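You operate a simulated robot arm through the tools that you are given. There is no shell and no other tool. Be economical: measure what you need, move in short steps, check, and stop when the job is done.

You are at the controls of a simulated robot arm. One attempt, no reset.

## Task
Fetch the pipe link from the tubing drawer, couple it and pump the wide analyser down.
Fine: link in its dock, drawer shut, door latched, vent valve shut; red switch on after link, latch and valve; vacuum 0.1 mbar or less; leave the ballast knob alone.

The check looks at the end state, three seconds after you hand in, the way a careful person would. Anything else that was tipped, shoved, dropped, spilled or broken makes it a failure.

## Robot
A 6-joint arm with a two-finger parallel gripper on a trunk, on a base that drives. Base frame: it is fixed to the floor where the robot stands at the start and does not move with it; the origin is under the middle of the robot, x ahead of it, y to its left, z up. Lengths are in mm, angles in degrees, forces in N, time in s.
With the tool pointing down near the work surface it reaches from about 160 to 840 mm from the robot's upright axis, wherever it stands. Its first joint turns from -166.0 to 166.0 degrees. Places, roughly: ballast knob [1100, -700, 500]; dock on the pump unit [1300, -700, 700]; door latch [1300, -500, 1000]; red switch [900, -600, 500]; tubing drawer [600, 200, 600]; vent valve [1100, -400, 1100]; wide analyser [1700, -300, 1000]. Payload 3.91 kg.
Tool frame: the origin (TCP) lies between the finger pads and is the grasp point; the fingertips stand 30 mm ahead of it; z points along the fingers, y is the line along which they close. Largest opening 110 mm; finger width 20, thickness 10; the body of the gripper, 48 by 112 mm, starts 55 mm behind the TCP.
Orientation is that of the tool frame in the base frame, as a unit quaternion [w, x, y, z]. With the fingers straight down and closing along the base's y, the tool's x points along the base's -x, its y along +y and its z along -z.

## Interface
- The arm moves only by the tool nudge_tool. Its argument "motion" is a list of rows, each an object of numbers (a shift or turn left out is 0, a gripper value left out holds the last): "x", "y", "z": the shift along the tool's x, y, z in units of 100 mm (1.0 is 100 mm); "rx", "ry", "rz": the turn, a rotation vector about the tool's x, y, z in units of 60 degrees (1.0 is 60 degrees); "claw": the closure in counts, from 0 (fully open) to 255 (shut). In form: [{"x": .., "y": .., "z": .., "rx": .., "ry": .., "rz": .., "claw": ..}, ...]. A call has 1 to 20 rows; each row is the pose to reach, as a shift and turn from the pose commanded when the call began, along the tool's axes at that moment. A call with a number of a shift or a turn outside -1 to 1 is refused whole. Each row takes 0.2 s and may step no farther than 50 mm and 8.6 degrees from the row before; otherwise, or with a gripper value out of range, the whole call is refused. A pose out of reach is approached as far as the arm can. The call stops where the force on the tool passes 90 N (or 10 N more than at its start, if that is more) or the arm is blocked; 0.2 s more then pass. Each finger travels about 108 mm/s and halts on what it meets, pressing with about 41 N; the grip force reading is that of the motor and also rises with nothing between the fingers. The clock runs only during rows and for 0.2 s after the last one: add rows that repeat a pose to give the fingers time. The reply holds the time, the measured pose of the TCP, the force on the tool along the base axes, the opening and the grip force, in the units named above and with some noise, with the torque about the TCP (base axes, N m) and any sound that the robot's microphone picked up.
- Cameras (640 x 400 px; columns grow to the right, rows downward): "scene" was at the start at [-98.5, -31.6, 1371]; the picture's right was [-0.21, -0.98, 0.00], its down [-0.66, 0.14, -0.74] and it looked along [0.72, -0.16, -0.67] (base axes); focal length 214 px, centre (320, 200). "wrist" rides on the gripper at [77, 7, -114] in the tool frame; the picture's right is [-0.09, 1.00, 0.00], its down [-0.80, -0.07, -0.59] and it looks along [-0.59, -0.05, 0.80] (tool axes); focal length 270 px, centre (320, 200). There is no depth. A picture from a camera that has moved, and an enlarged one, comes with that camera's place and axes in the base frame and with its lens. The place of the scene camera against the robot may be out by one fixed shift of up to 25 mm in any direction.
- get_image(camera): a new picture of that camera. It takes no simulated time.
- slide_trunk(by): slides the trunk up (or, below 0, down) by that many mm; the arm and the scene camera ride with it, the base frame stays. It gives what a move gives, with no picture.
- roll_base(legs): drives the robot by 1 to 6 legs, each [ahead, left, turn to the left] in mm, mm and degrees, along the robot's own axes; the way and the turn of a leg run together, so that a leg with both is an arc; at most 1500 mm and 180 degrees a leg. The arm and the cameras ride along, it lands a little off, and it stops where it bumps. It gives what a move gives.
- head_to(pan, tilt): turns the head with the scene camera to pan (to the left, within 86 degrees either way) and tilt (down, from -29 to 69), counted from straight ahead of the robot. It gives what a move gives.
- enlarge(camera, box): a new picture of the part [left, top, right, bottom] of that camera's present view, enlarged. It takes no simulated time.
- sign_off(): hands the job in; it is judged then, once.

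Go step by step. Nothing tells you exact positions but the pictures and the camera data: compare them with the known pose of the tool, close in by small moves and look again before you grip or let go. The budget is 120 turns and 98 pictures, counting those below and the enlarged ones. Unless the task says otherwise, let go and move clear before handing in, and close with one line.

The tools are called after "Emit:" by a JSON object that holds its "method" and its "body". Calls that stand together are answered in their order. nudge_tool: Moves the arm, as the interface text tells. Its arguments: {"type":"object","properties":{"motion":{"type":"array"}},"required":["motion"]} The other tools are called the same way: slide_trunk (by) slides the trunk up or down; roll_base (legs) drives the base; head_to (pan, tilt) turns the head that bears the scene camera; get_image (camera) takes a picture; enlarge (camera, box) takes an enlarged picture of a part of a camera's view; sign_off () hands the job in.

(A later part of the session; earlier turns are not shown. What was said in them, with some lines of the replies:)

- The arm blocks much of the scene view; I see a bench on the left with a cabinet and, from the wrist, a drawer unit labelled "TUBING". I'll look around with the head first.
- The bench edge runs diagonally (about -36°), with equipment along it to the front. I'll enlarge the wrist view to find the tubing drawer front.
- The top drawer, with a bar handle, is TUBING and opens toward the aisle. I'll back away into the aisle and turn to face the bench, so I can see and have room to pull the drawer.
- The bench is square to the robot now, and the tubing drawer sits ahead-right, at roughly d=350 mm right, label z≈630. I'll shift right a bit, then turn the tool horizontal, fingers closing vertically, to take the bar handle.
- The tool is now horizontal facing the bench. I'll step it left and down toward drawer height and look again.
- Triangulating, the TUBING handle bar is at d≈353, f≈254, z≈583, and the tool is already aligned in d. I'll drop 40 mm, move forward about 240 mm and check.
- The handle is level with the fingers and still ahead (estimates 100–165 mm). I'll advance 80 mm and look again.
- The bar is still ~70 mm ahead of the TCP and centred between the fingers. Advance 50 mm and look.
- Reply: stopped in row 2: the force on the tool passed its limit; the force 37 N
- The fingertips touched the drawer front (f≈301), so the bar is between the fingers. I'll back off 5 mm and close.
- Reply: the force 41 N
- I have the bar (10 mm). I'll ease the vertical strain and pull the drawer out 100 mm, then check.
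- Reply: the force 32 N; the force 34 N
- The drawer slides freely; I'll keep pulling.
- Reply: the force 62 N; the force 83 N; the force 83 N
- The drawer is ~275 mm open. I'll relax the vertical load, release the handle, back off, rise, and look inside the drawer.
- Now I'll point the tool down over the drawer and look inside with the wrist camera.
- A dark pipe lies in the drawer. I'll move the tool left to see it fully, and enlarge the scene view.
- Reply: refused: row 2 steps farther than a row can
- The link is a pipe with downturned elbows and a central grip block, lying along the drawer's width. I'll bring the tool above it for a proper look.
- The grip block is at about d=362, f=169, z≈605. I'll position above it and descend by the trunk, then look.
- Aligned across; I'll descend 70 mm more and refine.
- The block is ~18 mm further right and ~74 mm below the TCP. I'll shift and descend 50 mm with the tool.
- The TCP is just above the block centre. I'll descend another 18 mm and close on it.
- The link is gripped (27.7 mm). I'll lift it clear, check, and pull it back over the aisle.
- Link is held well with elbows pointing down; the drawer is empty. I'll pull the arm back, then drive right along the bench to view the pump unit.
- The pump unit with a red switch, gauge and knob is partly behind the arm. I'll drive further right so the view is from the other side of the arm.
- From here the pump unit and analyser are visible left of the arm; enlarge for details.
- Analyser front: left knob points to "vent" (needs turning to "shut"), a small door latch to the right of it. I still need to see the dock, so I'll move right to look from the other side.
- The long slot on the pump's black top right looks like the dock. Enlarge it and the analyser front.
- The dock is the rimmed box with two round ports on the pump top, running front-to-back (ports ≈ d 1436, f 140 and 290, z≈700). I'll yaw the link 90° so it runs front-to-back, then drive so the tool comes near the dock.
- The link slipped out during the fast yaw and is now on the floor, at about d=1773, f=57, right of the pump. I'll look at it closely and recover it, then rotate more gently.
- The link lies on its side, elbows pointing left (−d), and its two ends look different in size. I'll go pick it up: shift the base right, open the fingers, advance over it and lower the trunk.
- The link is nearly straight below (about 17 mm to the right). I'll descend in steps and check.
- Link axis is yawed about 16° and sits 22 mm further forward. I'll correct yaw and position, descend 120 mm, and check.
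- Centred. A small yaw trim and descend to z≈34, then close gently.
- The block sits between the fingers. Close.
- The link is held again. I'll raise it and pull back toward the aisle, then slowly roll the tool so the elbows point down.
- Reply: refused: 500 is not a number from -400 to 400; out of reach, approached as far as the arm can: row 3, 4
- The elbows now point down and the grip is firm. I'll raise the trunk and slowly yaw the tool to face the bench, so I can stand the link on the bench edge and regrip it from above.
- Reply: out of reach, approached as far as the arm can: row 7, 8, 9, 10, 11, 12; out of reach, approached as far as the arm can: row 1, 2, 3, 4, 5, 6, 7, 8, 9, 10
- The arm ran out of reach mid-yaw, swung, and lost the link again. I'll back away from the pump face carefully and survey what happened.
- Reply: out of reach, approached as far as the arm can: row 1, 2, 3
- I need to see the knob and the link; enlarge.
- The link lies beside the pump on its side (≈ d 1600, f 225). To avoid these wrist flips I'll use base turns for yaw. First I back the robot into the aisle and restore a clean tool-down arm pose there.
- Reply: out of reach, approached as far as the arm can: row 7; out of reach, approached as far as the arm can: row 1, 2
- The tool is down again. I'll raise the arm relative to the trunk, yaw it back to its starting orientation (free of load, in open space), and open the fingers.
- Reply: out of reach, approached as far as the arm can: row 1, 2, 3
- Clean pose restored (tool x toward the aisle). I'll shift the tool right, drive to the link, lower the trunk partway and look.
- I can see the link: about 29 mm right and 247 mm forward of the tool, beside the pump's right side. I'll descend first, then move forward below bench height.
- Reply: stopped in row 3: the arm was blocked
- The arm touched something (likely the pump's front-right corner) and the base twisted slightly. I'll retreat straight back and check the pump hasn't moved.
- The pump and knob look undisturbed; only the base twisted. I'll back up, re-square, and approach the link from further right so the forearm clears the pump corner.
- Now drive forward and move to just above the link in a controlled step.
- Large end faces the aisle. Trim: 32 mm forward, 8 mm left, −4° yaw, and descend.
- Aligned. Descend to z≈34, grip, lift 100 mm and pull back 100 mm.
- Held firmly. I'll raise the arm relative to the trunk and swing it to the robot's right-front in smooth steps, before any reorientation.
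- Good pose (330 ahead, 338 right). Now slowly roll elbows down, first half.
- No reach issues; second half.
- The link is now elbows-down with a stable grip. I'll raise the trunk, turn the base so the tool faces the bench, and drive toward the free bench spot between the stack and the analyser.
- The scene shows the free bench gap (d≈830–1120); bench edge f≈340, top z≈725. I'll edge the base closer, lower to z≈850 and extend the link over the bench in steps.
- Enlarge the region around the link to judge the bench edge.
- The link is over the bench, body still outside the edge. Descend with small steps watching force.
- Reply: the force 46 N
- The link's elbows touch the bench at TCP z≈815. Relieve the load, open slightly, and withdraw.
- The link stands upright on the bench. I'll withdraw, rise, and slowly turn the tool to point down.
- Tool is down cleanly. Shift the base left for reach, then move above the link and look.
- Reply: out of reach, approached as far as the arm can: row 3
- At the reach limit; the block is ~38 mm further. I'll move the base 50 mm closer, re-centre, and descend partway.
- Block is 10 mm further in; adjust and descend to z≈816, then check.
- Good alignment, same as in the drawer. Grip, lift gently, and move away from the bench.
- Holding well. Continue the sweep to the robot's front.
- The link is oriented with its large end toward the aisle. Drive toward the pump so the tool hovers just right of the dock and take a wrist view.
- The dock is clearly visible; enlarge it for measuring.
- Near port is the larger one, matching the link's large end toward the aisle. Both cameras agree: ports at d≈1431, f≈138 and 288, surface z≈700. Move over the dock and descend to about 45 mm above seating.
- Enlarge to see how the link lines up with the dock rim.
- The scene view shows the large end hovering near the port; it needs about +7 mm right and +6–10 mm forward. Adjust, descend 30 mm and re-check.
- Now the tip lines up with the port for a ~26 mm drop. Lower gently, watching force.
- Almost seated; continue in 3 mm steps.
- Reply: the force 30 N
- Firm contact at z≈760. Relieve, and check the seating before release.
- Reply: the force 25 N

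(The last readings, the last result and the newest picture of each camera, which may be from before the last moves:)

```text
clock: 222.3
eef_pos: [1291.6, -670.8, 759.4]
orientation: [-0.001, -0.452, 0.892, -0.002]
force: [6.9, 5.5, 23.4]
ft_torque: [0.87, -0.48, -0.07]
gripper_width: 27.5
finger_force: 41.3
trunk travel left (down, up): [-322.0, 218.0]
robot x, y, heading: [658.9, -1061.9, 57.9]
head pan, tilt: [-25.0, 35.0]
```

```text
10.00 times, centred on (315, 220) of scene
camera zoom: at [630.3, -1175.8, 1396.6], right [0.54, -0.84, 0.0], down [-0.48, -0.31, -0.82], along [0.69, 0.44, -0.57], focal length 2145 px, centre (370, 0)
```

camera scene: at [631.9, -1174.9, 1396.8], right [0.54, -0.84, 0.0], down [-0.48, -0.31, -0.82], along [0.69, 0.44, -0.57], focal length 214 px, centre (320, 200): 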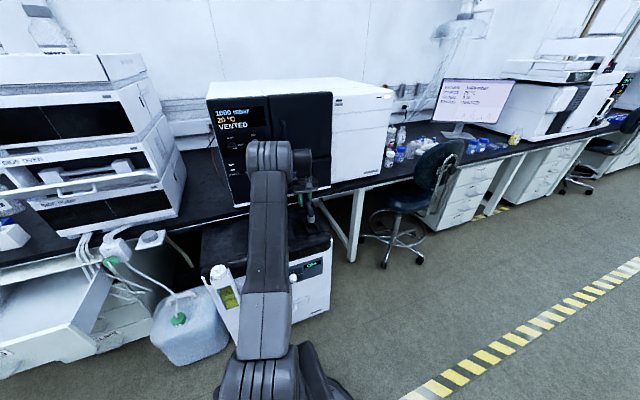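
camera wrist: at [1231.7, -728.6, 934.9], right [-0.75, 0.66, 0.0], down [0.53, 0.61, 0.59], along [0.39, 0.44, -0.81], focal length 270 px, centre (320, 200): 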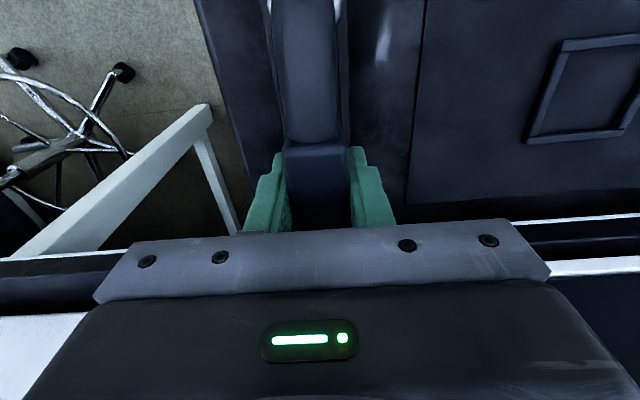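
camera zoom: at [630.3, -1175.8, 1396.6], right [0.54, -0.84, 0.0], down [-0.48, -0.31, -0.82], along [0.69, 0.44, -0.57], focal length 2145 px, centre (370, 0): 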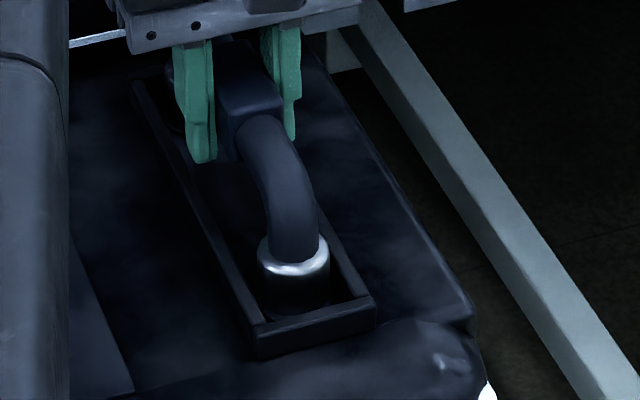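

It sits within the rim over the ports. Release and lift away, then check.

Emit:
{"method": "nudge_tool", "body": {"motion": [{"claw": 170}, {"claw": 130}, {"claw": 130}]}}

Emit:
{"method": "nudge_tool", "body": {"motion": [{"z": -0.2}, {"z": -0.4}, {"z": -0.6}, {"z": -0.8}, {"z": -1.0}]}}

Emit:
{"method": "enlarge", "body": {"camera": "scene", "box": [280, 180, 340, 240]}}

Emit:
{"method": "get_image", "body": {"camera": "wrist"}}

```text
clock: 223.1
eef_pos: [1291.0, -670.0, 757.0]
orientation: [-0.005, -0.452, 0.892, -0.002]
force: [-0.4, -1.2, 0.2]
ft_torque: [0.03, 0.01, -0.05]
gripper_width: 53.8
finger_force: 0.0
trunk travel left (down, up): [-322.0, 218.0]
robot x, y, heading: [661.7, -1067.7, 57.8]
head pan, tilt: [-25.0, 35.0]
```

```text
clock: 224.3
eef_pos: [1292.0, -669.2, 857.2]
orientation: [-0.003, -0.452, 0.892, -0.003]
force: [-0.2, 0.1, 0.4]
ft_torque: [0.02, -0.04, 0.01]
gripper_width: 53.8
finger_force: 0.0
trunk travel left (down, up): [-322.0, 218.0]
robot x, y, heading: [656.1, -1064.2, 57.9]
head pan, tilt: [-25.0, 35.0]
```

```text
6.67 times, centred on (310, 210) of scene
camera zoom: at [631.7, -1175.0, 1396.7], right [0.54, -0.84, 0.0], down [-0.48, -0.31, -0.82], along [0.69, 0.44, -0.57], focal length 1430 px, centre (387, 133)
```

zoom: 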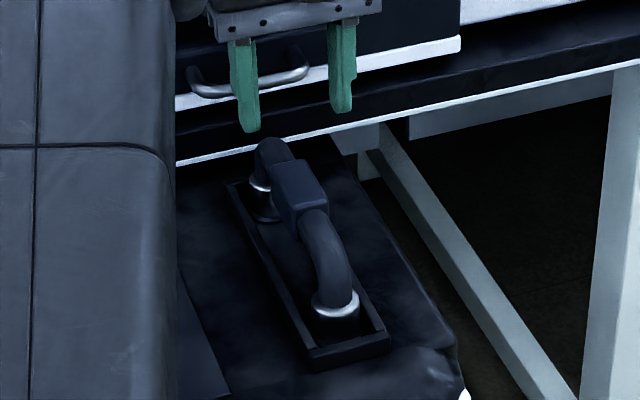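

```text
12 pictures are left
camera wrist: at [1241.6, -726.7, 972.7], right [-0.75, 0.66, 0.0], down [0.53, 0.61, 0.59], along [0.39, 0.44, -0.81], focal length 270 px, centre (320, 200)
```

wrist: 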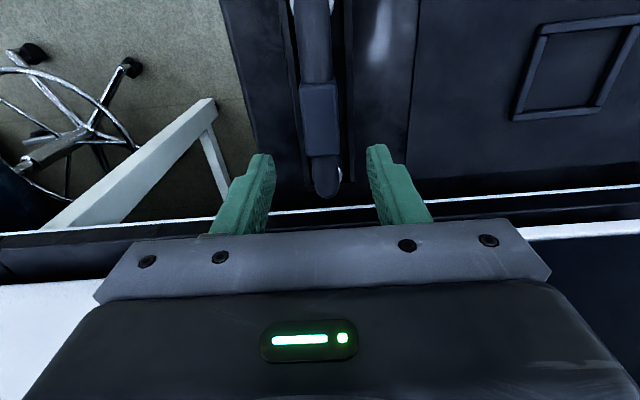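

The link stands in the dock. Next the valve and latch: from earlier views the vent knob is at d≈1176, f≈327, z≈1081 and the latch at d≈1315, f≈313, z≈1035. I retract over the aisle and turn the tool horizontal again (unloaded).

Emit:
{"method": "nudge_tool", "body": {"motion": [{"x": 0.3, "z": -0.2}, {"x": 0.6, "z": -0.4}, {"x": 1.0, "z": -0.5}]}}

Emit:
{"method": "nudge_tool", "body": {"motion": [{"x": 0.3, "z": -0.1}, {"x": 0.6, "z": -0.3}, {"x": 1.0, "z": -0.4}]}}

Emit:
{"method": "nudge_tool", "body": {"motion": [{"ry": -0.1}, {"ry": -0.2}, {"ry": -0.3}, {"ry": -0.4}, {"ry": -0.5}, {"ry": -0.6}, {"ry": -0.7}, {"ry": -0.8}]}}

Emit:
{"method": "nudge_tool", "body": {"motion": [{"ry": -0.1}, {"ry": -0.2}, {"ry": -0.3}, {"ry": -0.4}, {"ry": -0.5}, {"ry": -0.6}, {"ry": -0.7}]}}

```text
clock: 225.1
eef_pos: [1232.2, -749.9, 908.9]
orientation: [-0.003, -0.451, 0.893, -0.002]
force: [0.4, -0.5, 0.1]
ft_torque: [0.01, 0.02, 0.01]
gripper_width: 53.7
finger_force: 0.1
trunk travel left (down, up): [-322.0, 218.0]
robot x, y, heading: [656.3, -1063.6, 57.6]
head pan, tilt: [-25.0, 35.0]
```

```text
clock: 225.9
eef_pos: [1174.3, -830.5, 951.2]
orientation: [-0.003, -0.452, 0.892, -0.002]
force: [-0.6, 0.6, 0.4]
ft_torque: [0.02, 0.0, 0.0]
gripper_width: 54.1
finger_force: 0.1
trunk travel left (down, up): [-322.0, 218.0]
robot x, y, heading: [656.4, -1067.7, 57.9]
head pan, tilt: [-25.0, 35.0]
```

```text
clock: 227.7
eef_pos: [1172.0, -829.7, 950.5]
orientation: [0.362, -0.413, 0.816, 0.181]
force: [0.3, 0.4, 0.0]
ft_torque: [0.03, 0.01, -0.02]
gripper_width: 53.7
finger_force: 0.1
trunk travel left (down, up): [-322.0, 218.0]
robot x, y, heading: [659.5, -1065.6, 57.5]
head pan, tilt: [-25.0, 35.0]
```

```text
clock: 229.3
eef_pos: [1174.1, -830.3, 949.5]
orientation: [0.629, -0.32, 0.632, 0.318]
force: [0.5, 0.0, 0.0]
ft_torque: [0.01, 0.01, 0.01]
gripper_width: 53.9
finger_force: 0.1
trunk travel left (down, up): [-322.0, 218.0]
robot x, y, heading: [660.5, -1063.9, 57.7]
head pan, tilt: [-25.0, 35.0]
```

Finish the yaw (fingers closing vertically), raise to valve height, shift left and forward, then take one wrist view covering both knob and latch.

Emit:
{"method": "nudge_tool", "body": {"motion": [{"rz": 0.1}, {"rz": 0.2}, {"rz": 0.3}, {"rz": 0.4}, {"rz": 0.5}, {"rz": 0.6}, {"rz": 0.7}, {"rz": 0.8}]}}

Emit:
{"method": "nudge_tool", "body": {"motion": [{"rz": 0.1}, {"rz": 0.2}, {"rz": 0.3}, {"rz": 0.4}, {"rz": 0.5}, {"rz": 0.6}, {"rz": 0.7}]}}

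Emit:
{"method": "slide_trunk", "body": {"by": 131}}

Emit:
{"method": "roll_base", "body": {"legs": [[0, 255, 0], [115, 0, 0]]}}

Emit:
{"method": "get_image", "body": {"camera": "wrist"}}

```text
clock: 231.1
eef_pos: [1174.0, -829.0, 949.9]
orientation: [0.444, -0.035, 0.709, 0.546]
force: [-0.6, -0.2, -1.0]
ft_torque: [0.03, 0.01, 0.02]
gripper_width: 53.8
finger_force: 0.1
trunk travel left (down, up): [-322.0, 218.0]
robot x, y, heading: [658.1, -1063.8, 57.7]
head pan, tilt: [-25.0, 35.0]
```

```text
clock: 232.7
eef_pos: [1173.8, -830.7, 949.2]
orientation: [0.22, 0.222, 0.674, 0.669]
force: [0.3, -0.1, 0.1]
ft_torque: [0.01, 0.0, -0.03]
gripper_width: 53.8
finger_force: 0.1
trunk travel left (down, up): [-322.0, 218.0]
robot x, y, heading: [661.8, -1062.3, 57.8]
head pan, tilt: [-25.0, 35.0]
```

```text
clock: 234.3
eef_pos: [1173.5, -829.3, 1080.0]
orientation: [0.219, 0.22, 0.675, 0.67]
force: [-0.5, -0.7, 0.7]
ft_torque: [0.02, 0.02, -0.02]
gripper_width: 54.0
finger_force: 0.0
trunk travel left (down, up): [-453.0, 87.0]
robot x, y, heading: [658.7, -1065.8, 57.6]
head pan, tilt: [-25.0, 35.0]
```

```text
clock: 236.9
eef_pos: [1017.3, -595.1, 1080.8]
orientation: [0.221, 0.221, 0.674, 0.669]
force: [0.0, 0.4, -0.1]
ft_torque: [0.02, 0.0, 0.03]
gripper_width: 54.0
finger_force: 0.1
trunk travel left (down, up): [-453.0, 87.0]
robot x, y, heading: [501.9, -828.7, 57.7]
head pan, tilt: [-25.0, 35.0]
```

```text
11 pictures are left
camera wrist: at [888.5, -641.4, 1087.5], right [0.07, -0.05, 1.0], down [0.29, -0.95, -0.07], along [0.95, 0.3, -0.06], focal length 270 px, centre (320, 200)
```

wrist: 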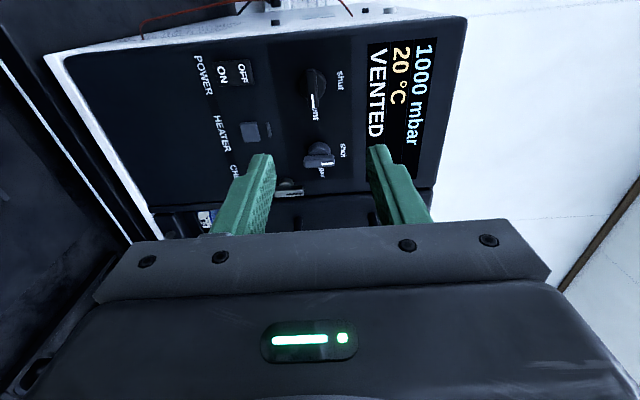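

Both are visible: vent knob slightly right/below tool axis, latch lower right. Enlarge to read the latch geometry.

Emit:
{"method": "enlarge", "body": {"camera": "wrist", "box": [260, 60, 370, 230]}}

```text
2.35 times, centred on (315, 145) of wrist
camera zoom: at [888.5, -641.4, 1087.5], right [0.07, -0.05, 1.0], down [0.29, -0.95, -0.07], along [0.95, 0.3, -0.06], focal length 636 px, centre (332, 329)
```

zoom: 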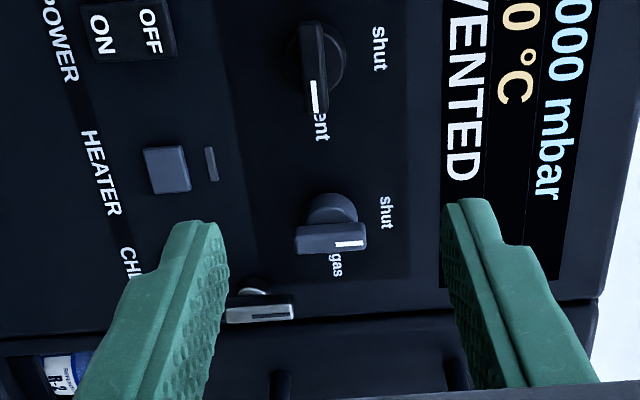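

The vent bar points right (vent); "shut" is up, so it needs 90° counter-clockwise. The latch bar points up next to the door seam. I advance to the vent knob and check.

Emit:
{"method": "nudge_tool", "body": {"motion": [{"x": -0.03, "y": -0.08, "z": 0.25}, {"x": -0.03, "y": -0.08, "z": 0.5}, {"x": -0.03, "y": -0.08, "z": 0.75}, {"x": -0.03, "y": -0.08, "z": 1.0}]}}

Emit:
{"method": "nudge_tool", "body": {"motion": [{"z": 0.2}, {"z": 0.4}, {"z": 0.66}]}}

Emit:
{"method": "get_image", "body": {"camera": "wrist"}}

```text
clock: 237.9
eef_pos: [1080.3, -517.3, 1073.3]
orientation: [0.22, 0.22, 0.675, 0.669]
force: [-0.9, 0.8, 0.5]
ft_torque: [0.0, -0.02, 0.0]
gripper_width: 53.9
finger_force: 0.2
trunk travel left (down, up): [-453.0, 87.0]
robot x, y, heading: [501.9, -829.2, 57.5]
head pan, tilt: [-25.0, 35.0]
```

```text
clock: 238.7
eef_pos: [1119.6, -462.2, 1069.9]
orientation: [0.219, 0.221, 0.674, 0.669]
force: [0.2, -0.8, -0.1]
ft_torque: [-0.04, 0.0, 0.02]
gripper_width: 53.8
finger_force: 0.0
trunk travel left (down, up): [-453.0, 87.0]
robot x, y, heading: [500.3, -829.1, 57.6]
head pan, tilt: [-25.0, 35.0]
```

```text
9 pictures are left
camera wrist: at [989.4, -509.2, 1077.4], right [0.07, -0.05, 1.0], down [0.29, -0.95, -0.07], along [0.95, 0.3, -0.06], focal length 270 px, centre (320, 200)
```

wrist: 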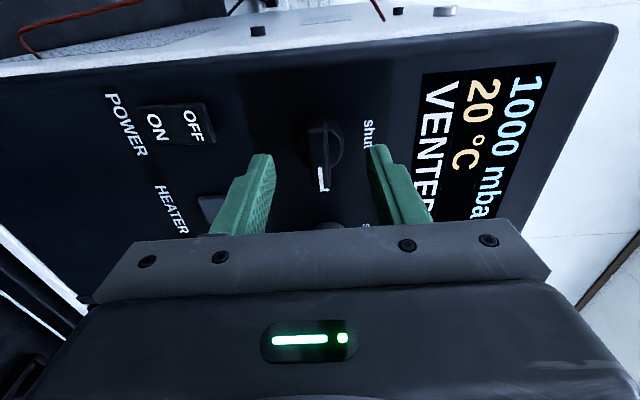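

The bar is right at the fingertips. Advance 18 mm with small offsets, close on the bar.

Emit:
{"method": "nudge_tool", "body": {"motion": [{"x": 0.04, "y": 0.02, "z": 0.08}, {"x": 0.04, "y": 0.02, "z": 0.16}]}}

Emit:
{"method": "nudge_tool", "body": {"motion": [{"claw": 160}, {"claw": 190}, {"claw": 220}, {"claw": 255}, {"claw": 255}]}}

```text
clock: 239.3
eef_pos: [1125.0, -447.0, 1073.2]
orientation: [0.22, 0.22, 0.675, 0.669]
force: [-0.1, -0.3, 1.0]
ft_torque: [0.04, 0.02, 0.0]
gripper_width: 54.0
finger_force: 0.1
trunk travel left (down, up): [-453.0, 87.0]
robot x, y, heading: [502.9, -833.2, 57.7]
head pan, tilt: [-25.0, 35.0]
```

```text
clock: 240.5
eef_pos: [1125.1, -447.7, 1070.6]
orientation: [0.218, 0.222, 0.676, 0.668]
force: [-8.4, -4.6, -22.8]
ft_torque: [-0.42, 0.33, 0.09]
gripper_width: 31.7
finger_force: 45.0
trunk travel left (down, up): [-453.0, 87.0]
robot x, y, heading: [500.1, -833.2, 57.6]
head pan, tilt: [-25.0, 35.0]
```

The 32 mm width suggests I'm on the round hub. Open, back off 9 mm and grip the bar itself.

Emit:
{"method": "nudge_tool", "body": {"motion": [{"claw": 150}, {"claw": 130}, {"claw": 130, "z": -0.09}, {"claw": 200, "z": -0.09}, {"claw": 255, "z": -0.09}, {"claw": 255, "z": -0.09}, {"claw": 255, "z": -0.09}]}}

```text
clock: 242.1
eef_pos: [1121.4, -455.9, 1070.5]
orientation: [0.22, 0.221, 0.676, 0.667]
force: [-6.8, -5.4, -23.6]
ft_torque: [-0.05, 0.01, -0.06]
gripper_width: 12.0
finger_force: 45.1
trunk travel left (down, up): [-453.0, 87.0]
robot x, y, heading: [504.2, -831.0, 57.9]
head pan, tilt: [-25.0, 35.0]
```

Now on the 12 mm bar. Rotate counter-clockwise in gentle steps.

Emit:
{"method": "nudge_tool", "body": {"motion": [{"y": -0.02}, {"y": -0.02, "rz": -0.08}, {"y": -0.02, "rz": -0.16}, {"y": -0.02, "rz": -0.24}, {"y": -0.02, "rz": -0.32}, {"y": -0.02, "rz": -0.4}, {"y": -0.02, "rz": -0.48}, {"y": -0.02, "rz": -0.56}, {"y": -0.02, "rz": -0.64}, {"y": -0.02, "rz": -0.72}]}}

```text
clock: 244.3
eef_pos: [1121.4, -455.4, 1070.2]
orientation: [0.45, -0.042, 0.71, 0.541]
force: [-8.6, -10.5, -32.7]
ft_torque: [0.11, -0.08, -0.19]
gripper_width: 11.8
finger_force: 44.9
trunk travel left (down, up): [-453.0, 87.0]
robot x, y, heading: [507.5, -828.5, 57.6]
head pan, tilt: [-25.0, 35.0]
```

Emit:
{"method": "nudge_tool", "body": {"motion": [{"rz": -0.08}, {"rz": -0.16}, {"rz": -0.24}, {"rz": -0.32}, {"rz": -0.4}, {"rz": -0.48}, {"rz": -0.56}, {"rz": -0.64}, {"rz": -0.72}, {"rz": -0.78}]}}

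Emit:
{"method": "get_image", "body": {"camera": "wrist"}}

```text
clock: 246.5
eef_pos: [1122.6, -456.0, 1069.8]
orientation: [0.628, -0.321, 0.634, 0.318]
force: [-1.7, -14.0, -30.8]
ft_torque: [-0.13, 0.1, 0.37]
gripper_width: 12.0
finger_force: 44.7
trunk travel left (down, up): [-453.0, 87.0]
robot x, y, heading: [502.1, -827.0, 57.8]
head pan, tilt: [-25.0, 35.0]
```

```text
8 pictures are left
camera wrist: at [1047.7, -544.8, 993.1], right [-0.8, 0.59, 0.09], down [-0.29, -0.51, 0.81], along [0.52, 0.62, 0.58], focal length 270 px, centre (320, 200)
```

wrist: 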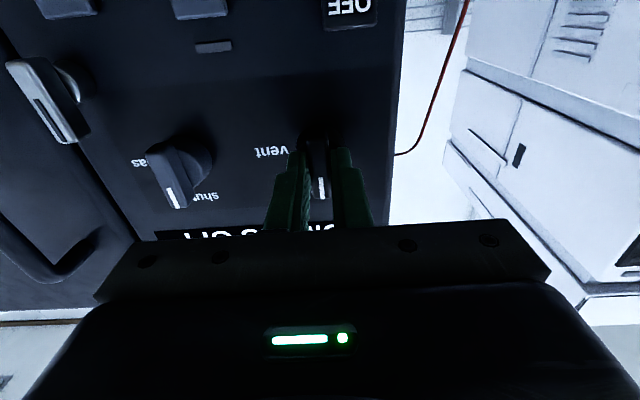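

The vent bar now points up to "shut". Release, back off, move over to the latch and check.

Emit:
{"method": "nudge_tool", "body": {"motion": [{"claw": 170}, {"claw": 130}, {"claw": 130}, {"z": -0.3}, {"z": -0.6}]}}

Emit:
{"method": "nudge_tool", "body": {"motion": [{"x": 0.15, "y": -0.3}, {"x": 0.3, "y": -0.65}, {"x": 0.47, "y": -1.0}]}}

Emit:
{"method": "nudge_tool", "body": {"motion": [{"y": -0.31}, {"y": -0.31, "z": 0.3}]}}

Emit:
{"method": "get_image", "body": {"camera": "wrist"}}

```text
clock: 247.7
eef_pos: [1085.1, -503.7, 1072.0]
orientation: [0.63, -0.32, 0.633, 0.317]
force: [0.8, 0.5, -0.3]
ft_torque: [-0.01, 0.03, 0.03]
gripper_width: 53.8
finger_force: 0.1
trunk travel left (down, up): [-453.0, 87.0]
robot x, y, heading: [501.2, -828.0, 57.8]
head pan, tilt: [-25.0, 35.0]
```

```text
clock: 248.5
eef_pos: [1164.5, -562.9, 1024.9]
orientation: [0.628, -0.322, 0.633, 0.319]
force: [-0.3, 0.2, 0.5]
ft_torque: [-0.04, -0.03, 0.05]
gripper_width: 53.9
finger_force: 0.0
trunk travel left (down, up): [-453.0, 87.0]
robot x, y, heading: [503.5, -831.9, 57.7]
head pan, tilt: [-25.0, 35.0]
```

```text
clock: 249.1
eef_pos: [1207.8, -556.6, 1025.5]
orientation: [0.629, -0.32, 0.633, 0.317]
force: [-0.4, 0.1, 0.3]
ft_torque: [0.01, 0.03, 0.02]
gripper_width: 53.9
finger_force: 0.0
trunk travel left (down, up): [-453.0, 87.0]
robot x, y, heading: [501.3, -833.1, 57.6]
head pan, tilt: [-25.0, 35.0]
```

```text
7 pictures are left
camera wrist: at [1134.9, -645.2, 948.4], right [-0.8, 0.59, 0.09], down [-0.29, -0.52, 0.81], along [0.52, 0.62, 0.59], focal length 270 px, centre (320, 200)
```

wrist: 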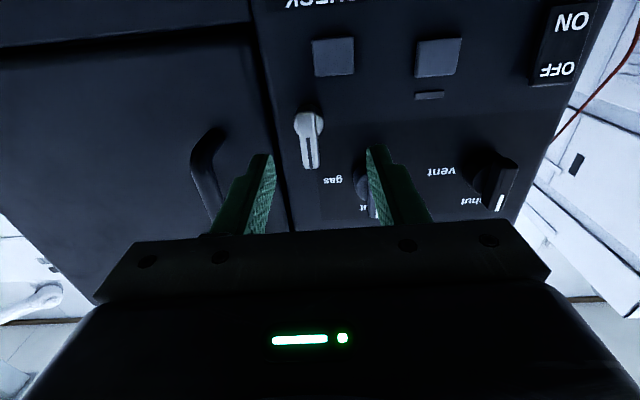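

Clear view: the latch lever pivots at its lower end (z≈1012, d≈1310), pointing up; the door seam is just to its right, so it must swing right (clockwise). Advance 30 mm and grip the lever.

Emit:
{"method": "nudge_tool", "body": {"motion": [{"y": -0.06}, {"y": -0.06, "z": 0.15}, {"y": -0.06, "z": 0.3}]}}

Emit:
{"method": "nudge_tool", "body": {"motion": [{"claw": 170}, {"claw": 210}, {"claw": 255}, {"claw": 255}, {"claw": 255}]}}

```text
clock: 249.9
eef_pos: [1231.5, -536.3, 1024.3]
orientation: [0.63, -0.32, 0.633, 0.317]
force: [-0.8, -0.6, 0.4]
ft_torque: [0.02, -0.02, -0.02]
gripper_width: 53.9
finger_force: 0.1
trunk travel left (down, up): [-453.0, 87.0]
robot x, y, heading: [499.0, -828.4, 57.6]
head pan, tilt: [-25.0, 35.0]
```

```text
clock: 251.1
eef_pos: [1231.8, -537.3, 1025.3]
orientation: [0.629, -0.32, 0.634, 0.317]
force: [8.4, -2.7, 2.7]
ft_torque: [-0.12, 0.03, -0.09]
gripper_width: 11.9
finger_force: 45.0
trunk travel left (down, up): [-453.0, 87.0]
robot x, y, heading: [501.1, -833.3, 58.0]
head pan, tilt: [-25.0, 35.0]
```

Gripped (12 mm). Swing it clockwise about its pivot, first half.

Emit:
{"method": "nudge_tool", "body": {"motion": [{"x": 0.001, "y": -0.017, "rz": 0.125}, {"x": 0.004, "y": -0.034, "rz": 0.25}, {"x": 0.01, "y": -0.05, "rz": 0.375}, {"x": 0.017, "y": -0.065, "rz": 0.5}, {"x": 0.027, "y": -0.079, "rz": 0.625}, {"x": 0.038, "y": -0.092, "rz": 0.75}]}}

```text
clock: 252.5
eef_pos: [1237.9, -541.5, 1023.7]
orientation: [0.459, -0.054, 0.707, 0.535]
force: [1.5, 3.3, 15.1]
ft_torque: [-0.29, 0.29, 1.03]
gripper_width: 11.8
finger_force: 45.2
trunk travel left (down, up): [-453.0, 87.0]
robot x, y, heading: [502.7, -827.3, 57.7]
head pan, tilt: [-25.0, 35.0]
```

Emit:
{"method": "nudge_tool", "body": {"motion": [{"x": 0.001, "y": -0.017, "rz": 0.125}, {"x": 0.004, "y": -0.034, "rz": 0.25}, {"x": 0.01, "y": -0.05, "rz": 0.375}, {"x": 0.017, "y": -0.065, "rz": 0.5}, {"x": 0.027, "y": -0.079, "rz": 0.625}, {"x": 0.038, "y": -0.092, "rz": 0.75}]}}

Emit:
{"method": "get_image", "body": {"camera": "wrist"}}

```text
clock: 253.9
eef_pos: [1238.1, -542.6, 1017.5]
orientation: [0.22, 0.218, 0.673, 0.672]
force: [4.3, 21.0, 35.7]
ft_torque: [0.87, -0.31, 0.54]
gripper_width: 11.8
finger_force: 45.3
trunk travel left (down, up): [-453.0, 87.0]
robot x, y, heading: [503.2, -831.8, 57.6]
head pan, tilt: [-25.0, 35.0]
```

```text
6 pictures are left
camera wrist: at [1108.3, -589.2, 1022.9], right [0.07, -0.05, 1.0], down [0.3, -0.95, -0.07], along [0.95, 0.3, -0.05], focal length 270 px, centre (320, 200)
```

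wrist: 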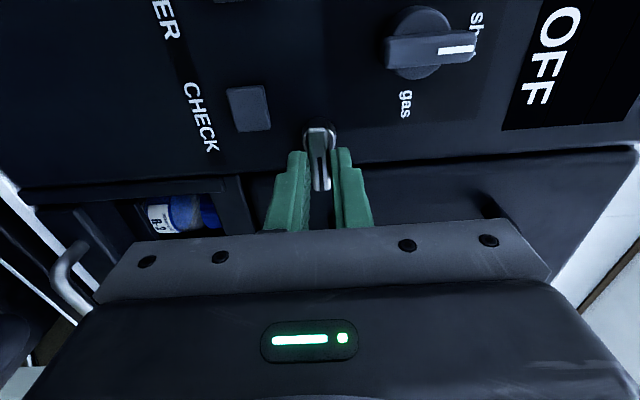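

The latch lever now lies across the door seam and the display changed from VENTED to OFF. Release, retreat, close the fingers, and go down to the red switch.

Emit:
{"method": "nudge_tool", "body": {"motion": [{"claw": 190}, {"claw": 150}, {"claw": 150}, {"z": -0.3}, {"z": -0.6}, {"z": -0.9}]}}

Emit:
{"method": "roll_base", "body": {"legs": [[-260, 0, 0], [0, 225, 0]]}}

Emit:
{"method": "slide_trunk", "body": {"by": -400}}

Emit:
{"method": "nudge_tool", "body": {"motion": [{"y": -0.3, "claw": 255}, {"y": -0.6, "claw": 255}, {"y": -1.0, "claw": 255}]}}

```text
clock: 255.3
eef_pos: [1186.5, -616.5, 1012.6]
orientation: [0.22, 0.222, 0.674, 0.67]
force: [-0.5, -0.1, 0.0]
ft_torque: [-0.01, 0.0, 0.01]
gripper_width: 45.2
finger_force: 0.2
trunk travel left (down, up): [-453.0, 87.0]
robot x, y, heading: [502.7, -827.6, 57.9]
head pan, tilt: [-25.0, 35.0]
```

```text
clock: 258.5
eef_pos: [858.6, -715.0, 1012.3]
orientation: [0.22, 0.22, 0.675, 0.669]
force: [0.1, -1.1, 0.3]
ft_torque: [-0.01, 0.0, 0.02]
gripper_width: 45.1
finger_force: 0.0
trunk travel left (down, up): [-453.0, 87.0]
robot x, y, heading: [177.9, -932.0, 57.8]
head pan, tilt: [-25.0, 35.0]
```

```text
clock: 262.3
eef_pos: [859.1, -715.3, 612.0]
orientation: [0.219, 0.221, 0.674, 0.67]
force: [-0.2, 0.1, -0.2]
ft_torque: [0.02, 0.01, 0.0]
gripper_width: 45.3
finger_force: 0.1
trunk travel left (down, up): [-53.0, 487.0]
robot x, y, heading: [175.6, -934.6, 58.0]
head pan, tilt: [-25.0, 35.0]
```

```text
clock: 263.1
eef_pos: [858.5, -715.8, 512.5]
orientation: [0.22, 0.221, 0.674, 0.67]
force: [0.3, -0.5, -0.1]
ft_torque: [-0.03, 0.06, -0.01]
gripper_width: 0.2
finger_force: 37.6
trunk travel left (down, up): [-53.0, 487.0]
robot x, y, heading: [176.6, -932.4, 57.8]
head pan, tilt: [-25.0, 35.0]
```

Advance 50 mm and look at the switch alignment.

Emit:
{"method": "nudge_tool", "body": {"motion": [{"z": 0.25}, {"z": 0.5}]}}

Emit:
{"method": "get_image", "body": {"camera": "wrist"}}

```text
clock: 263.7
eef_pos: [888.8, -675.0, 511.4]
orientation: [0.22, 0.222, 0.675, 0.669]
force: [-0.3, -0.4, -0.3]
ft_torque: [0.01, 0.01, 0.01]
gripper_width: 0.1
finger_force: 37.0
trunk travel left (down, up): [-53.0, 487.0]
robot x, y, heading: [173.8, -930.7, 57.8]
head pan, tilt: [-25.0, 35.0]
```

```text
5 pictures are left
camera wrist: at [758.1, -722.5, 518.1], right [0.07, -0.05, 1.0], down [0.29, -0.95, -0.07], along [0.95, 0.3, -0.06], focal length 270 px, centre (320, 200)
```

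wrist: 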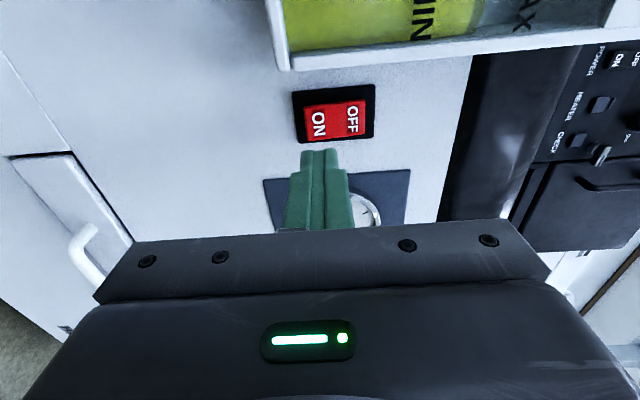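

The ON half is 8 mm left of the tool axis, same height. Correct and press in small steps.

Emit:
{"method": "nudge_tool", "body": {"motion": [{"x": 0.08}, {"x": 0.08, "z": 0.12}, {"x": 0.08, "z": 0.24}]}}

Emit:
{"method": "nudge_tool", "body": {"motion": [{"z": 0.03}, {"z": 0.06}]}}

Emit:
{"method": "nudge_tool", "body": {"motion": [{"z": 0.02}, {"z": 0.04}]}}

```text
clock: 264.5
eef_pos: [895.6, -651.0, 512.3]
orientation: [0.22, 0.22, 0.675, 0.669]
force: [-0.3, -0.3, 0.3]
ft_torque: [-0.01, 0.0, -0.02]
gripper_width: 0.0
finger_force: 37.7
trunk travel left (down, up): [-53.0, 487.0]
robot x, y, heading: [174.7, -929.3, 57.9]
head pan, tilt: [-25.0, 35.0]
```

```text
clock: 265.1
eef_pos: [900.4, -648.7, 512.4]
orientation: [0.219, 0.221, 0.675, 0.669]
force: [0.5, 0.4, -0.1]
ft_torque: [0.02, -0.02, 0.03]
gripper_width: 0.2
finger_force: 38.0
trunk travel left (down, up): [-53.0, 487.0]
robot x, y, heading: [175.7, -932.1, 57.6]
head pan, tilt: [-25.0, 35.0]
```

```text
clock: 265.7
eef_pos: [902.2, -644.2, 510.7]
orientation: [0.22, 0.221, 0.675, 0.669]
force: [0.3, 0.2, 0.0]
ft_torque: [-0.01, 0.01, 0.01]
gripper_width: 0.0
finger_force: 37.7
trunk travel left (down, up): [-53.0, 487.0]
robot x, y, heading: [177.9, -932.6, 57.8]
head pan, tilt: [-25.0, 35.0]
```

No contact yet; keep advancing in small steps.

Emit:
{"method": "nudge_tool", "body": {"motion": [{"z": 0.02}, {"z": 0.04}]}}

Emit:
{"method": "nudge_tool", "body": {"motion": [{"z": 0.02}, {"z": 0.04}]}}

Emit:
{"method": "nudge_tool", "body": {"motion": [{"z": 0.02}, {"z": 0.03}]}}

```text
clock: 266.3
eef_pos: [904.8, -640.0, 511.8]
orientation: [0.22, 0.221, 0.674, 0.67]
force: [-0.8, 0.7, 0.3]
ft_torque: [0.02, 0.04, 0.01]
gripper_width: 0.0
finger_force: 37.0
trunk travel left (down, up): [-53.0, 487.0]
robot x, y, heading: [176.1, -928.6, 57.8]
head pan, tilt: [-25.0, 35.0]
```

```text
clock: 266.9
eef_pos: [906.2, -637.3, 511.2]
orientation: [0.22, 0.221, 0.674, 0.67]
force: [-1.5, -1.1, -0.2]
ft_torque: [-0.02, 0.0, 0.01]
gripper_width: 0.0
finger_force: 37.7
trunk travel left (down, up): [-53.0, 487.0]
robot x, y, heading: [173.6, -931.3, 57.7]
head pan, tilt: [-25.0, 35.0]
```

```text
clock: 267.5
eef_pos: [907.8, -636.8, 510.3]
orientation: [0.219, 0.221, 0.675, 0.669]
force: [-6.4, -5.4, -2.3]
ft_torque: [-0.03, -0.04, 0.13]
gripper_width: 0.0
finger_force: 37.6
trunk travel left (down, up): [-53.0, 487.0]
robot x, y, heading: [174.3, -931.2, 57.7]
head pan, tilt: [-25.0, 35.0]
```

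Contact with the rocker begins (≈8 N). Press a little more and listen.

Emit:
{"method": "nudge_tool", "body": {"motion": [{"z": 0.02}, {"z": 0.04}]}}

Emit:
{"method": "nudge_tool", "body": {"motion": [{"z": 0.02}, {"z": 0.04}]}}

```text
clock: 268.1
eef_pos: [909.0, -634.0, 510.6]
orientation: [0.219, 0.221, 0.675, 0.669]
force: [-47.9, -37.9, -3.4]
ft_torque: [0.24, -0.36, 0.63]
gripper_width: 0.5
finger_force: 37.6
trunk travel left (down, up): [-53.0, 487.0]
robot x, y, heading: [174.7, -928.9, 57.7]
head pan, tilt: [-25.0, 35.0]
```

```text
clock: 268.6
eef_pos: [908.3, -636.0, 509.9]
orientation: [0.219, 0.222, 0.674, 0.669]
force: [-19.6, -12.5, 11.1]
ft_torque: [0.35, -0.32, 0.38]
gripper_width: 0.1
finger_force: 37.3
trunk travel left (down, up): [-53.0, 487.0]
robot x, y, heading: [174.5, -933.7, 57.7]
head pan, tilt: [-25.0, 35.0]
stopped in row 2: the force on the tool passed its limit (the readings are from after the stop); the commanded pose is now the measured one
```

Pressed firmly. Back off and look at the switch and display.

Emit:
{"method": "nudge_tool", "body": {"motion": [{"z": -0.3}, {"z": -0.6}, {"z": -0.9}]}}

Emit:
{"method": "get_image", "body": {"camera": "wrist"}}

```text
clock: 269.4
eef_pos: [857.0, -705.5, 508.8]
orientation: [0.218, 0.224, 0.676, 0.667]
force: [-0.5, -0.3, -0.4]
ft_torque: [0.05, -0.03, -0.01]
gripper_width: 0.0
finger_force: 37.9
trunk travel left (down, up): [-53.0, 487.0]
robot x, y, heading: [174.0, -933.2, 57.5]
head pan, tilt: [-25.0, 35.0]
```

```text
4 pictures are left
camera wrist: at [727.6, -752.6, 517.4], right [0.08, -0.04, 1.0], down [0.29, -0.95, -0.06], along [0.95, 0.3, -0.07], focal length 270 px, centre (320, 200)
```

wrist: 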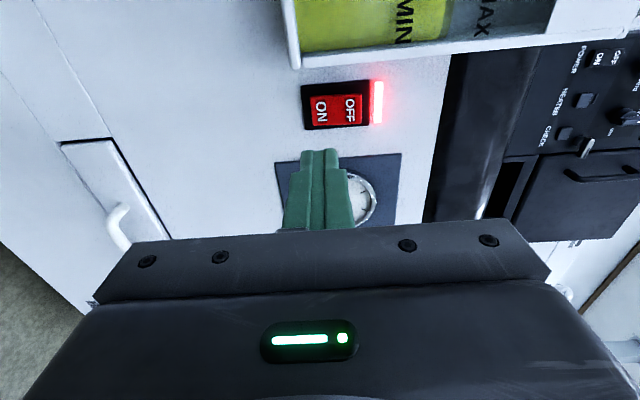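

The red lamp is on — the pump is running. Now the drawer: retract the arm, raise to z≈622, drive to the open tubing drawer and line up with its front above the handle.

Emit:
{"method": "nudge_tool", "body": {"motion": [{"x": 0.25, "z": -0.27}, {"x": 0.5, "z": -0.53}, {"x": 0.75, "z": -0.8}]}}

Emit:
{"method": "nudge_tool", "body": {"motion": [{"x": 0.25, "z": -0.27}, {"x": 0.5, "z": -0.53}, {"x": 0.75, "z": -0.8}]}}

Emit:
{"method": "slide_trunk", "body": {"by": 113}}

Emit:
{"method": "roll_base", "body": {"legs": [[0, 590, 0]]}}

```text
clock: 270.2
eef_pos: [748.4, -726.1, 511.5]
orientation: [0.219, 0.223, 0.676, 0.668]
force: [-0.1, -0.6, 0.1]
ft_torque: [0.03, 0.0, -0.02]
gripper_width: 0.0
finger_force: 37.8
trunk travel left (down, up): [-53.0, 487.0]
robot x, y, heading: [174.0, -930.5, 57.8]
head pan, tilt: [-25.0, 35.0]
```

```text
clock: 271.1
eef_pos: [639.5, -745.8, 512.2]
orientation: [0.219, 0.223, 0.676, 0.667]
force: [0.0, 1.4, 0.1]
ft_torque: [0.02, 0.04, 0.02]
gripper_width: 0.0
finger_force: 37.7
trunk travel left (down, up): [-53.0, 487.0]
robot x, y, heading: [174.1, -928.4, 57.6]
head pan, tilt: [-25.0, 35.0]
```

```text
clock: 272.5
eef_pos: [640.5, -745.2, 624.1]
orientation: [0.218, 0.223, 0.676, 0.668]
force: [-1.2, 0.6, 0.2]
ft_torque: [0.02, 0.02, 0.0]
gripper_width: 0.0
finger_force: 37.9
trunk travel left (down, up): [-166.0, 374.0]
robot x, y, heading: [173.6, -932.9, 57.5]
head pan, tilt: [-25.0, 35.0]
```

```text
clock: 275.8
eef_pos: [145.3, -431.5, 624.6]
orientation: [0.219, 0.223, 0.676, 0.667]
force: [-0.1, 0.7, -0.9]
ft_torque: [0.04, 0.0, 0.03]
gripper_width: 0.0
finger_force: 37.8
trunk travel left (down, up): [-166.0, 374.0]
robot x, y, heading: [-320.8, -617.1, 57.5]
head pan, tilt: [-25.0, 35.0]
```

Emit:
{"method": "roll_base", "body": {"legs": [[215, 0, 0]]}}

Emit:
{"method": "get_image", "body": {"camera": "wrist"}}

```text
clock: 277.5
eef_pos: [260.7, -252.3, 624.3]
orientation: [0.22, 0.224, 0.676, 0.667]
force: [-0.1, -0.1, -0.5]
ft_torque: [-0.01, -0.02, -0.03]
gripper_width: 0.0
finger_force: 37.7
trunk travel left (down, up): [-166.0, 374.0]
robot x, y, heading: [-208.2, -435.2, 57.5]
head pan, tilt: [-25.0, 35.0]
```

```text
3 pictures are left
camera wrist: at [130.0, -298.2, 632.6], right [0.08, -0.04, 1.0], down [0.29, -0.95, -0.07], along [0.95, 0.29, -0.06], focal length 270 px, centre (320, 200)
```

wrist: 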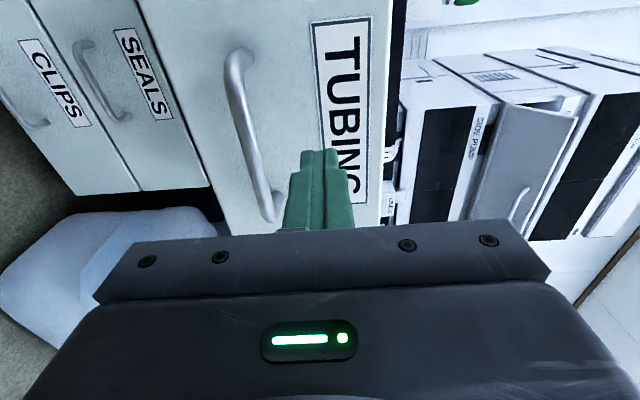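

Fingertips aligned on the label area above the handle. Push the drawer shut, slowly.

Emit:
{"method": "nudge_tool", "body": {"motion": [{"z": 0.2}, {"z": 0.4}, {"z": 0.55}, {"z": 0.7}, {"z": 0.85}, {"z": 1.0}]}}

Emit:
{"method": "nudge_tool", "body": {"motion": [{"z": 0.12}, {"z": 0.24}, {"z": 0.36}, {"z": 0.48}, {"z": 0.6}, {"z": 0.72}, {"z": 0.84}, {"z": 1.0}]}}

Emit:
{"method": "nudge_tool", "body": {"motion": [{"z": 0.12}, {"z": 0.24}, {"z": 0.36}, {"z": 0.48}, {"z": 0.6}, {"z": 0.72}, {"z": 0.84}, {"z": 0.95}]}}

Emit:
{"method": "nudge_tool", "body": {"motion": [{"z": 0.04}, {"z": 0.08}, {"z": 0.12}, {"z": 0.16}, {"z": 0.2}, {"z": 0.24}, {"z": 0.28}, {"z": 0.32}]}}

```text
clock: 278.9
eef_pos: [319.7, -172.3, 623.6]
orientation: [0.219, 0.224, 0.676, 0.667]
force: [-0.6, 0.0, 0.7]
ft_torque: [0.03, -0.03, -0.02]
gripper_width: 0.1
finger_force: 37.2
trunk travel left (down, up): [-166.0, 374.0]
robot x, y, heading: [-208.6, -437.6, 57.4]
head pan, tilt: [-25.0, 35.0]
```

```text
clock: 280.7
eef_pos: [379.0, -90.7, 622.3]
orientation: [0.218, 0.224, 0.676, 0.667]
force: [-0.4, 0.6, 0.3]
ft_torque: [0.0, 0.01, 0.0]
gripper_width: 0.0
finger_force: 37.3
trunk travel left (down, up): [-166.0, 374.0]
robot x, y, heading: [-210.3, -435.0, 57.3]
head pan, tilt: [-25.0, 35.0]
```

```text
clock: 282.5
eef_pos: [435.6, -15.4, 620.9]
orientation: [0.219, 0.225, 0.675, 0.668]
force: [0.3, 1.1, 0.0]
ft_torque: [0.0, -0.01, 0.03]
gripper_width: 0.0
finger_force: 37.6
trunk travel left (down, up): [-166.0, 374.0]
robot x, y, heading: [-206.7, -435.0, 57.4]
head pan, tilt: [-25.0, 35.0]
```

```text
clock: 284.3
eef_pos: [450.5, 6.3, 620.5]
orientation: [0.218, 0.224, 0.676, 0.667]
force: [-44.3, -43.6, 2.3]
ft_torque: [-0.11, -0.45, 0.89]
gripper_width: 0.1
finger_force: 38.0
trunk travel left (down, up): [-166.0, 374.0]
robot x, y, heading: [-206.6, -436.8, 57.6]
head pan, tilt: [-25.0, 35.0]
```

The drawer stopped at its closed position (tips at f≈300). Retreat, drive to the right and check the drawer and the vacuum display.

Emit:
{"method": "nudge_tool", "body": {"motion": [{"z": -0.3}, {"z": -0.6}, {"z": -1.0}]}}

Emit:
{"method": "nudge_tool", "body": {"motion": [{"z": -0.3}, {"z": -0.6}, {"z": -1.0}]}}

Emit:
{"method": "roll_base", "body": {"legs": [[-250, 0, 0], [0, -550, 0]]}}

Emit:
{"method": "slide_trunk", "body": {"by": 200}}

Emit:
{"method": "head_to", "body": {"pan": -25, "tilt": 20}}

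Emit:
{"method": "get_image", "body": {"camera": "scene"}}

```text
clock: 285.1
eef_pos: [395.5, -68.2, 623.5]
orientation: [0.219, 0.223, 0.675, 0.668]
force: [0.0, -0.5, -0.1]
ft_torque: [0.0, 0.0, 0.01]
gripper_width: 0.0
finger_force: 38.2
trunk travel left (down, up): [-166.0, 374.0]
robot x, y, heading: [-206.7, -432.3, 57.4]
head pan, tilt: [-25.0, 35.0]
```

```text
clock: 285.9
eef_pos: [335.7, -148.2, 622.8]
orientation: [0.219, 0.224, 0.675, 0.668]
force: [-0.3, 0.0, -0.1]
ft_torque: [0.01, 0.01, 0.02]
gripper_width: 0.2
finger_force: 37.5
trunk travel left (down, up): [-166.0, 374.0]
robot x, y, heading: [-209.1, -437.1, 57.6]
head pan, tilt: [-25.0, 35.0]
```

```text
clock: 290.5
eef_pos: [660.1, -658.3, 622.9]
orientation: [0.22, 0.225, 0.675, 0.667]
force: [0.1, 0.0, -1.0]
ft_torque: [-0.03, 0.02, 0.02]
gripper_width: 0.0
finger_force: 37.6
trunk travel left (down, up): [-166.0, 374.0]
robot x, y, heading: [121.8, -942.1, 57.4]
head pan, tilt: [-25.0, 35.0]
```

```text
clock: 292.6
eef_pos: [659.8, -656.9, 823.6]
orientation: [0.219, 0.225, 0.676, 0.667]
force: [-0.7, -0.1, 0.0]
ft_torque: [-0.01, 0.01, -0.03]
gripper_width: 0.0
finger_force: 37.5
trunk travel left (down, up): [-366.0, 174.0]
robot x, y, heading: [121.7, -942.1, 57.2]
head pan, tilt: [-25.0, 35.0]
```

```text
clock: 293.4
eef_pos: [660.2, -656.8, 822.8]
orientation: [0.22, 0.225, 0.676, 0.667]
force: [0.7, -0.4, -0.6]
ft_torque: [0.0, 0.01, 0.05]
gripper_width: 0.1
finger_force: 37.6
trunk travel left (down, up): [-366.0, 174.0]
robot x, y, heading: [116.6, -944.2, 57.5]
head pan, tilt: [-25.0, 20.0]
```

```text
2 pictures are left
camera scene: at [96.0, -1050.9, 1464.5], right [0.54, -0.84, 0.0], down [-0.29, -0.18, -0.94], along [0.79, 0.5, -0.34], focal length 214 px, centre (320, 200)
```

scene: 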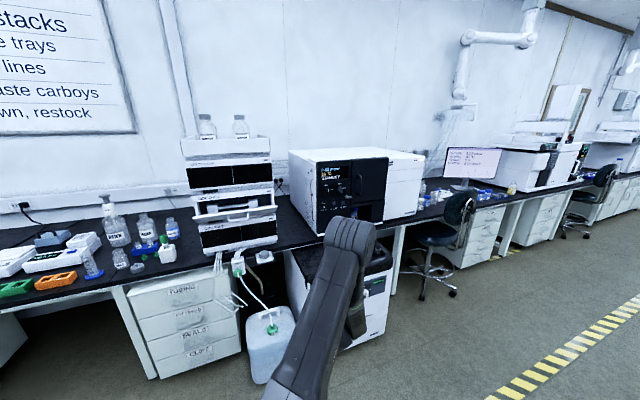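

The drawer is flush shut. I'll let the pump run for a while, then read the display.

Emit:
{"method": "nudge_tool", "body": {"motion": [{"z": 0}, {"z": 0}, {"z": 0}, {"z": 0}, {"z": 0}, {"z": 0}, {"z": 0}, {"z": 0}, {"z": 0}, {"z": 0}, {"z": 0}, {"z": 0}, {"z": 0}, {"z": 0}, {"z": 0}, {"z": 0}, {"z": 0}, {"z": 0}, {"z": 0}, {"z": 0}]}}

Emit:
{"method": "nudge_tool", "body": {"motion": [{"z": 0}, {"z": 0}, {"z": 0}, {"z": 0}, {"z": 0}, {"z": 0}, {"z": 0}, {"z": 0}, {"z": 0}, {"z": 0}, {"z": 0}, {"z": 0}, {"z": 0}, {"z": 0}, {"z": 0}, {"z": 0}, {"z": 0}, {"z": 0}, {"z": 0}, {"z": 0}]}}

Emit:
{"method": "nudge_tool", "body": {"motion": [{"z": 0}, {"z": 0}, {"z": 0}, {"z": 0}, {"z": 0}, {"z": 0}, {"z": 0}, {"z": 0}, {"z": 0}, {"z": 0}, {"z": 0}, {"z": 0}, {"z": 0}, {"z": 0}, {"z": 0}, {"z": 0}, {"z": 0}, {"z": 0}, {"z": 0}, {"z": 0}]}}

Emit:
{"method": "nudge_tool", "body": {"motion": [{"z": 0}, {"z": 0}, {"z": 0}, {"z": 0}, {"z": 0}, {"z": 0}, {"z": 0}, {"z": 0}, {"z": 0}, {"z": 0}, {"z": 0}, {"z": 0}, {"z": 0}, {"z": 0}, {"z": 0}, {"z": 0}, {"z": 0}, {"z": 0}, {"z": 0}, {"z": 0}]}}

Emit:
{"method": "enlarge", "body": {"camera": "scene", "box": [312, 150, 392, 210]}}

```text
clock: 297.6
eef_pos: [660.2, -656.9, 824.0]
orientation: [0.22, 0.225, 0.676, 0.667]
force: [0.2, -0.4, 0.5]
ft_torque: [0.01, -0.02, 0.04]
gripper_width: 0.0
finger_force: 37.8
trunk travel left (down, up): [-366.0, 174.0]
robot x, y, heading: [121.2, -941.3, 57.3]
head pan, tilt: [-25.0, 20.0]
```

```text
clock: 301.8
eef_pos: [659.8, -656.8, 822.2]
orientation: [0.22, 0.226, 0.675, 0.667]
force: [0.3, -0.5, 0.6]
ft_torque: [-0.02, 0.0, 0.05]
gripper_width: 0.1
finger_force: 38.1
trunk travel left (down, up): [-366.0, 174.0]
robot x, y, heading: [117.9, -942.5, 57.2]
head pan, tilt: [-25.0, 20.0]
```

```text
clock: 306.0
eef_pos: [659.3, -658.2, 823.1]
orientation: [0.22, 0.225, 0.675, 0.667]
force: [0.8, -0.1, 0.0]
ft_torque: [-0.01, -0.03, -0.04]
gripper_width: 0.3
finger_force: 37.7
trunk travel left (down, up): [-366.0, 174.0]
robot x, y, heading: [117.6, -942.1, 57.3]
head pan, tilt: [-25.0, 20.0]
```

```text
clock: 310.2
eef_pos: [659.2, -657.8, 823.2]
orientation: [0.22, 0.225, 0.675, 0.667]
force: [0.5, 0.5, 0.1]
ft_torque: [0.0, -0.01, -0.02]
gripper_width: 0.2
finger_force: 37.8
trunk travel left (down, up): [-366.0, 174.0]
robot x, y, heading: [118.9, -944.9, 57.3]
head pan, tilt: [-25.0, 20.0]
```

```text
6.67 times, centred on (352, 180) of scene
camera zoom: at [96.0, -1050.9, 1464.6], right [0.54, -0.84, 0.0], down [-0.29, -0.18, -0.94], along [0.79, 0.5, -0.34], focal length 1430 px, centre (107, 333)
```

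zoom: 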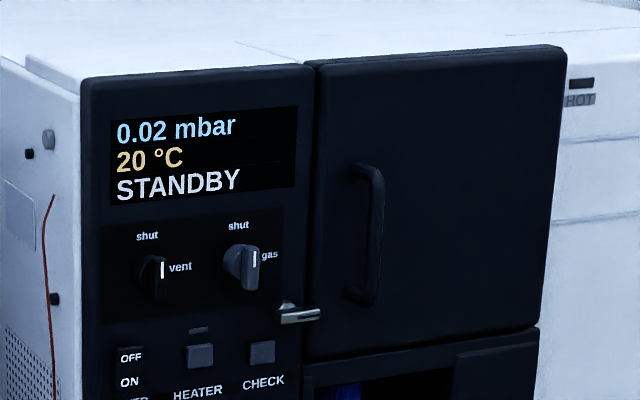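

The display reads 0.02 mbar, STANDBY. The vent knob is at shut, the latch lies across the door, and the drawer is closed. The arm is clear, so I'm handing in.

Emit:
{"method": "sign_off", "body": {}}

```text
The job is handed in.
```

The job is handed in: the link is coupled in its dock and the analyser reads 0.02 mbar, with the vent valve shut, the door latched, the red switch on (pressed last), the drawer closed and the ballast knob left alone. On the way I dropped the link on the floor twice, and the arm once bumped what was probably the pump's corner; neither left any change I could see.
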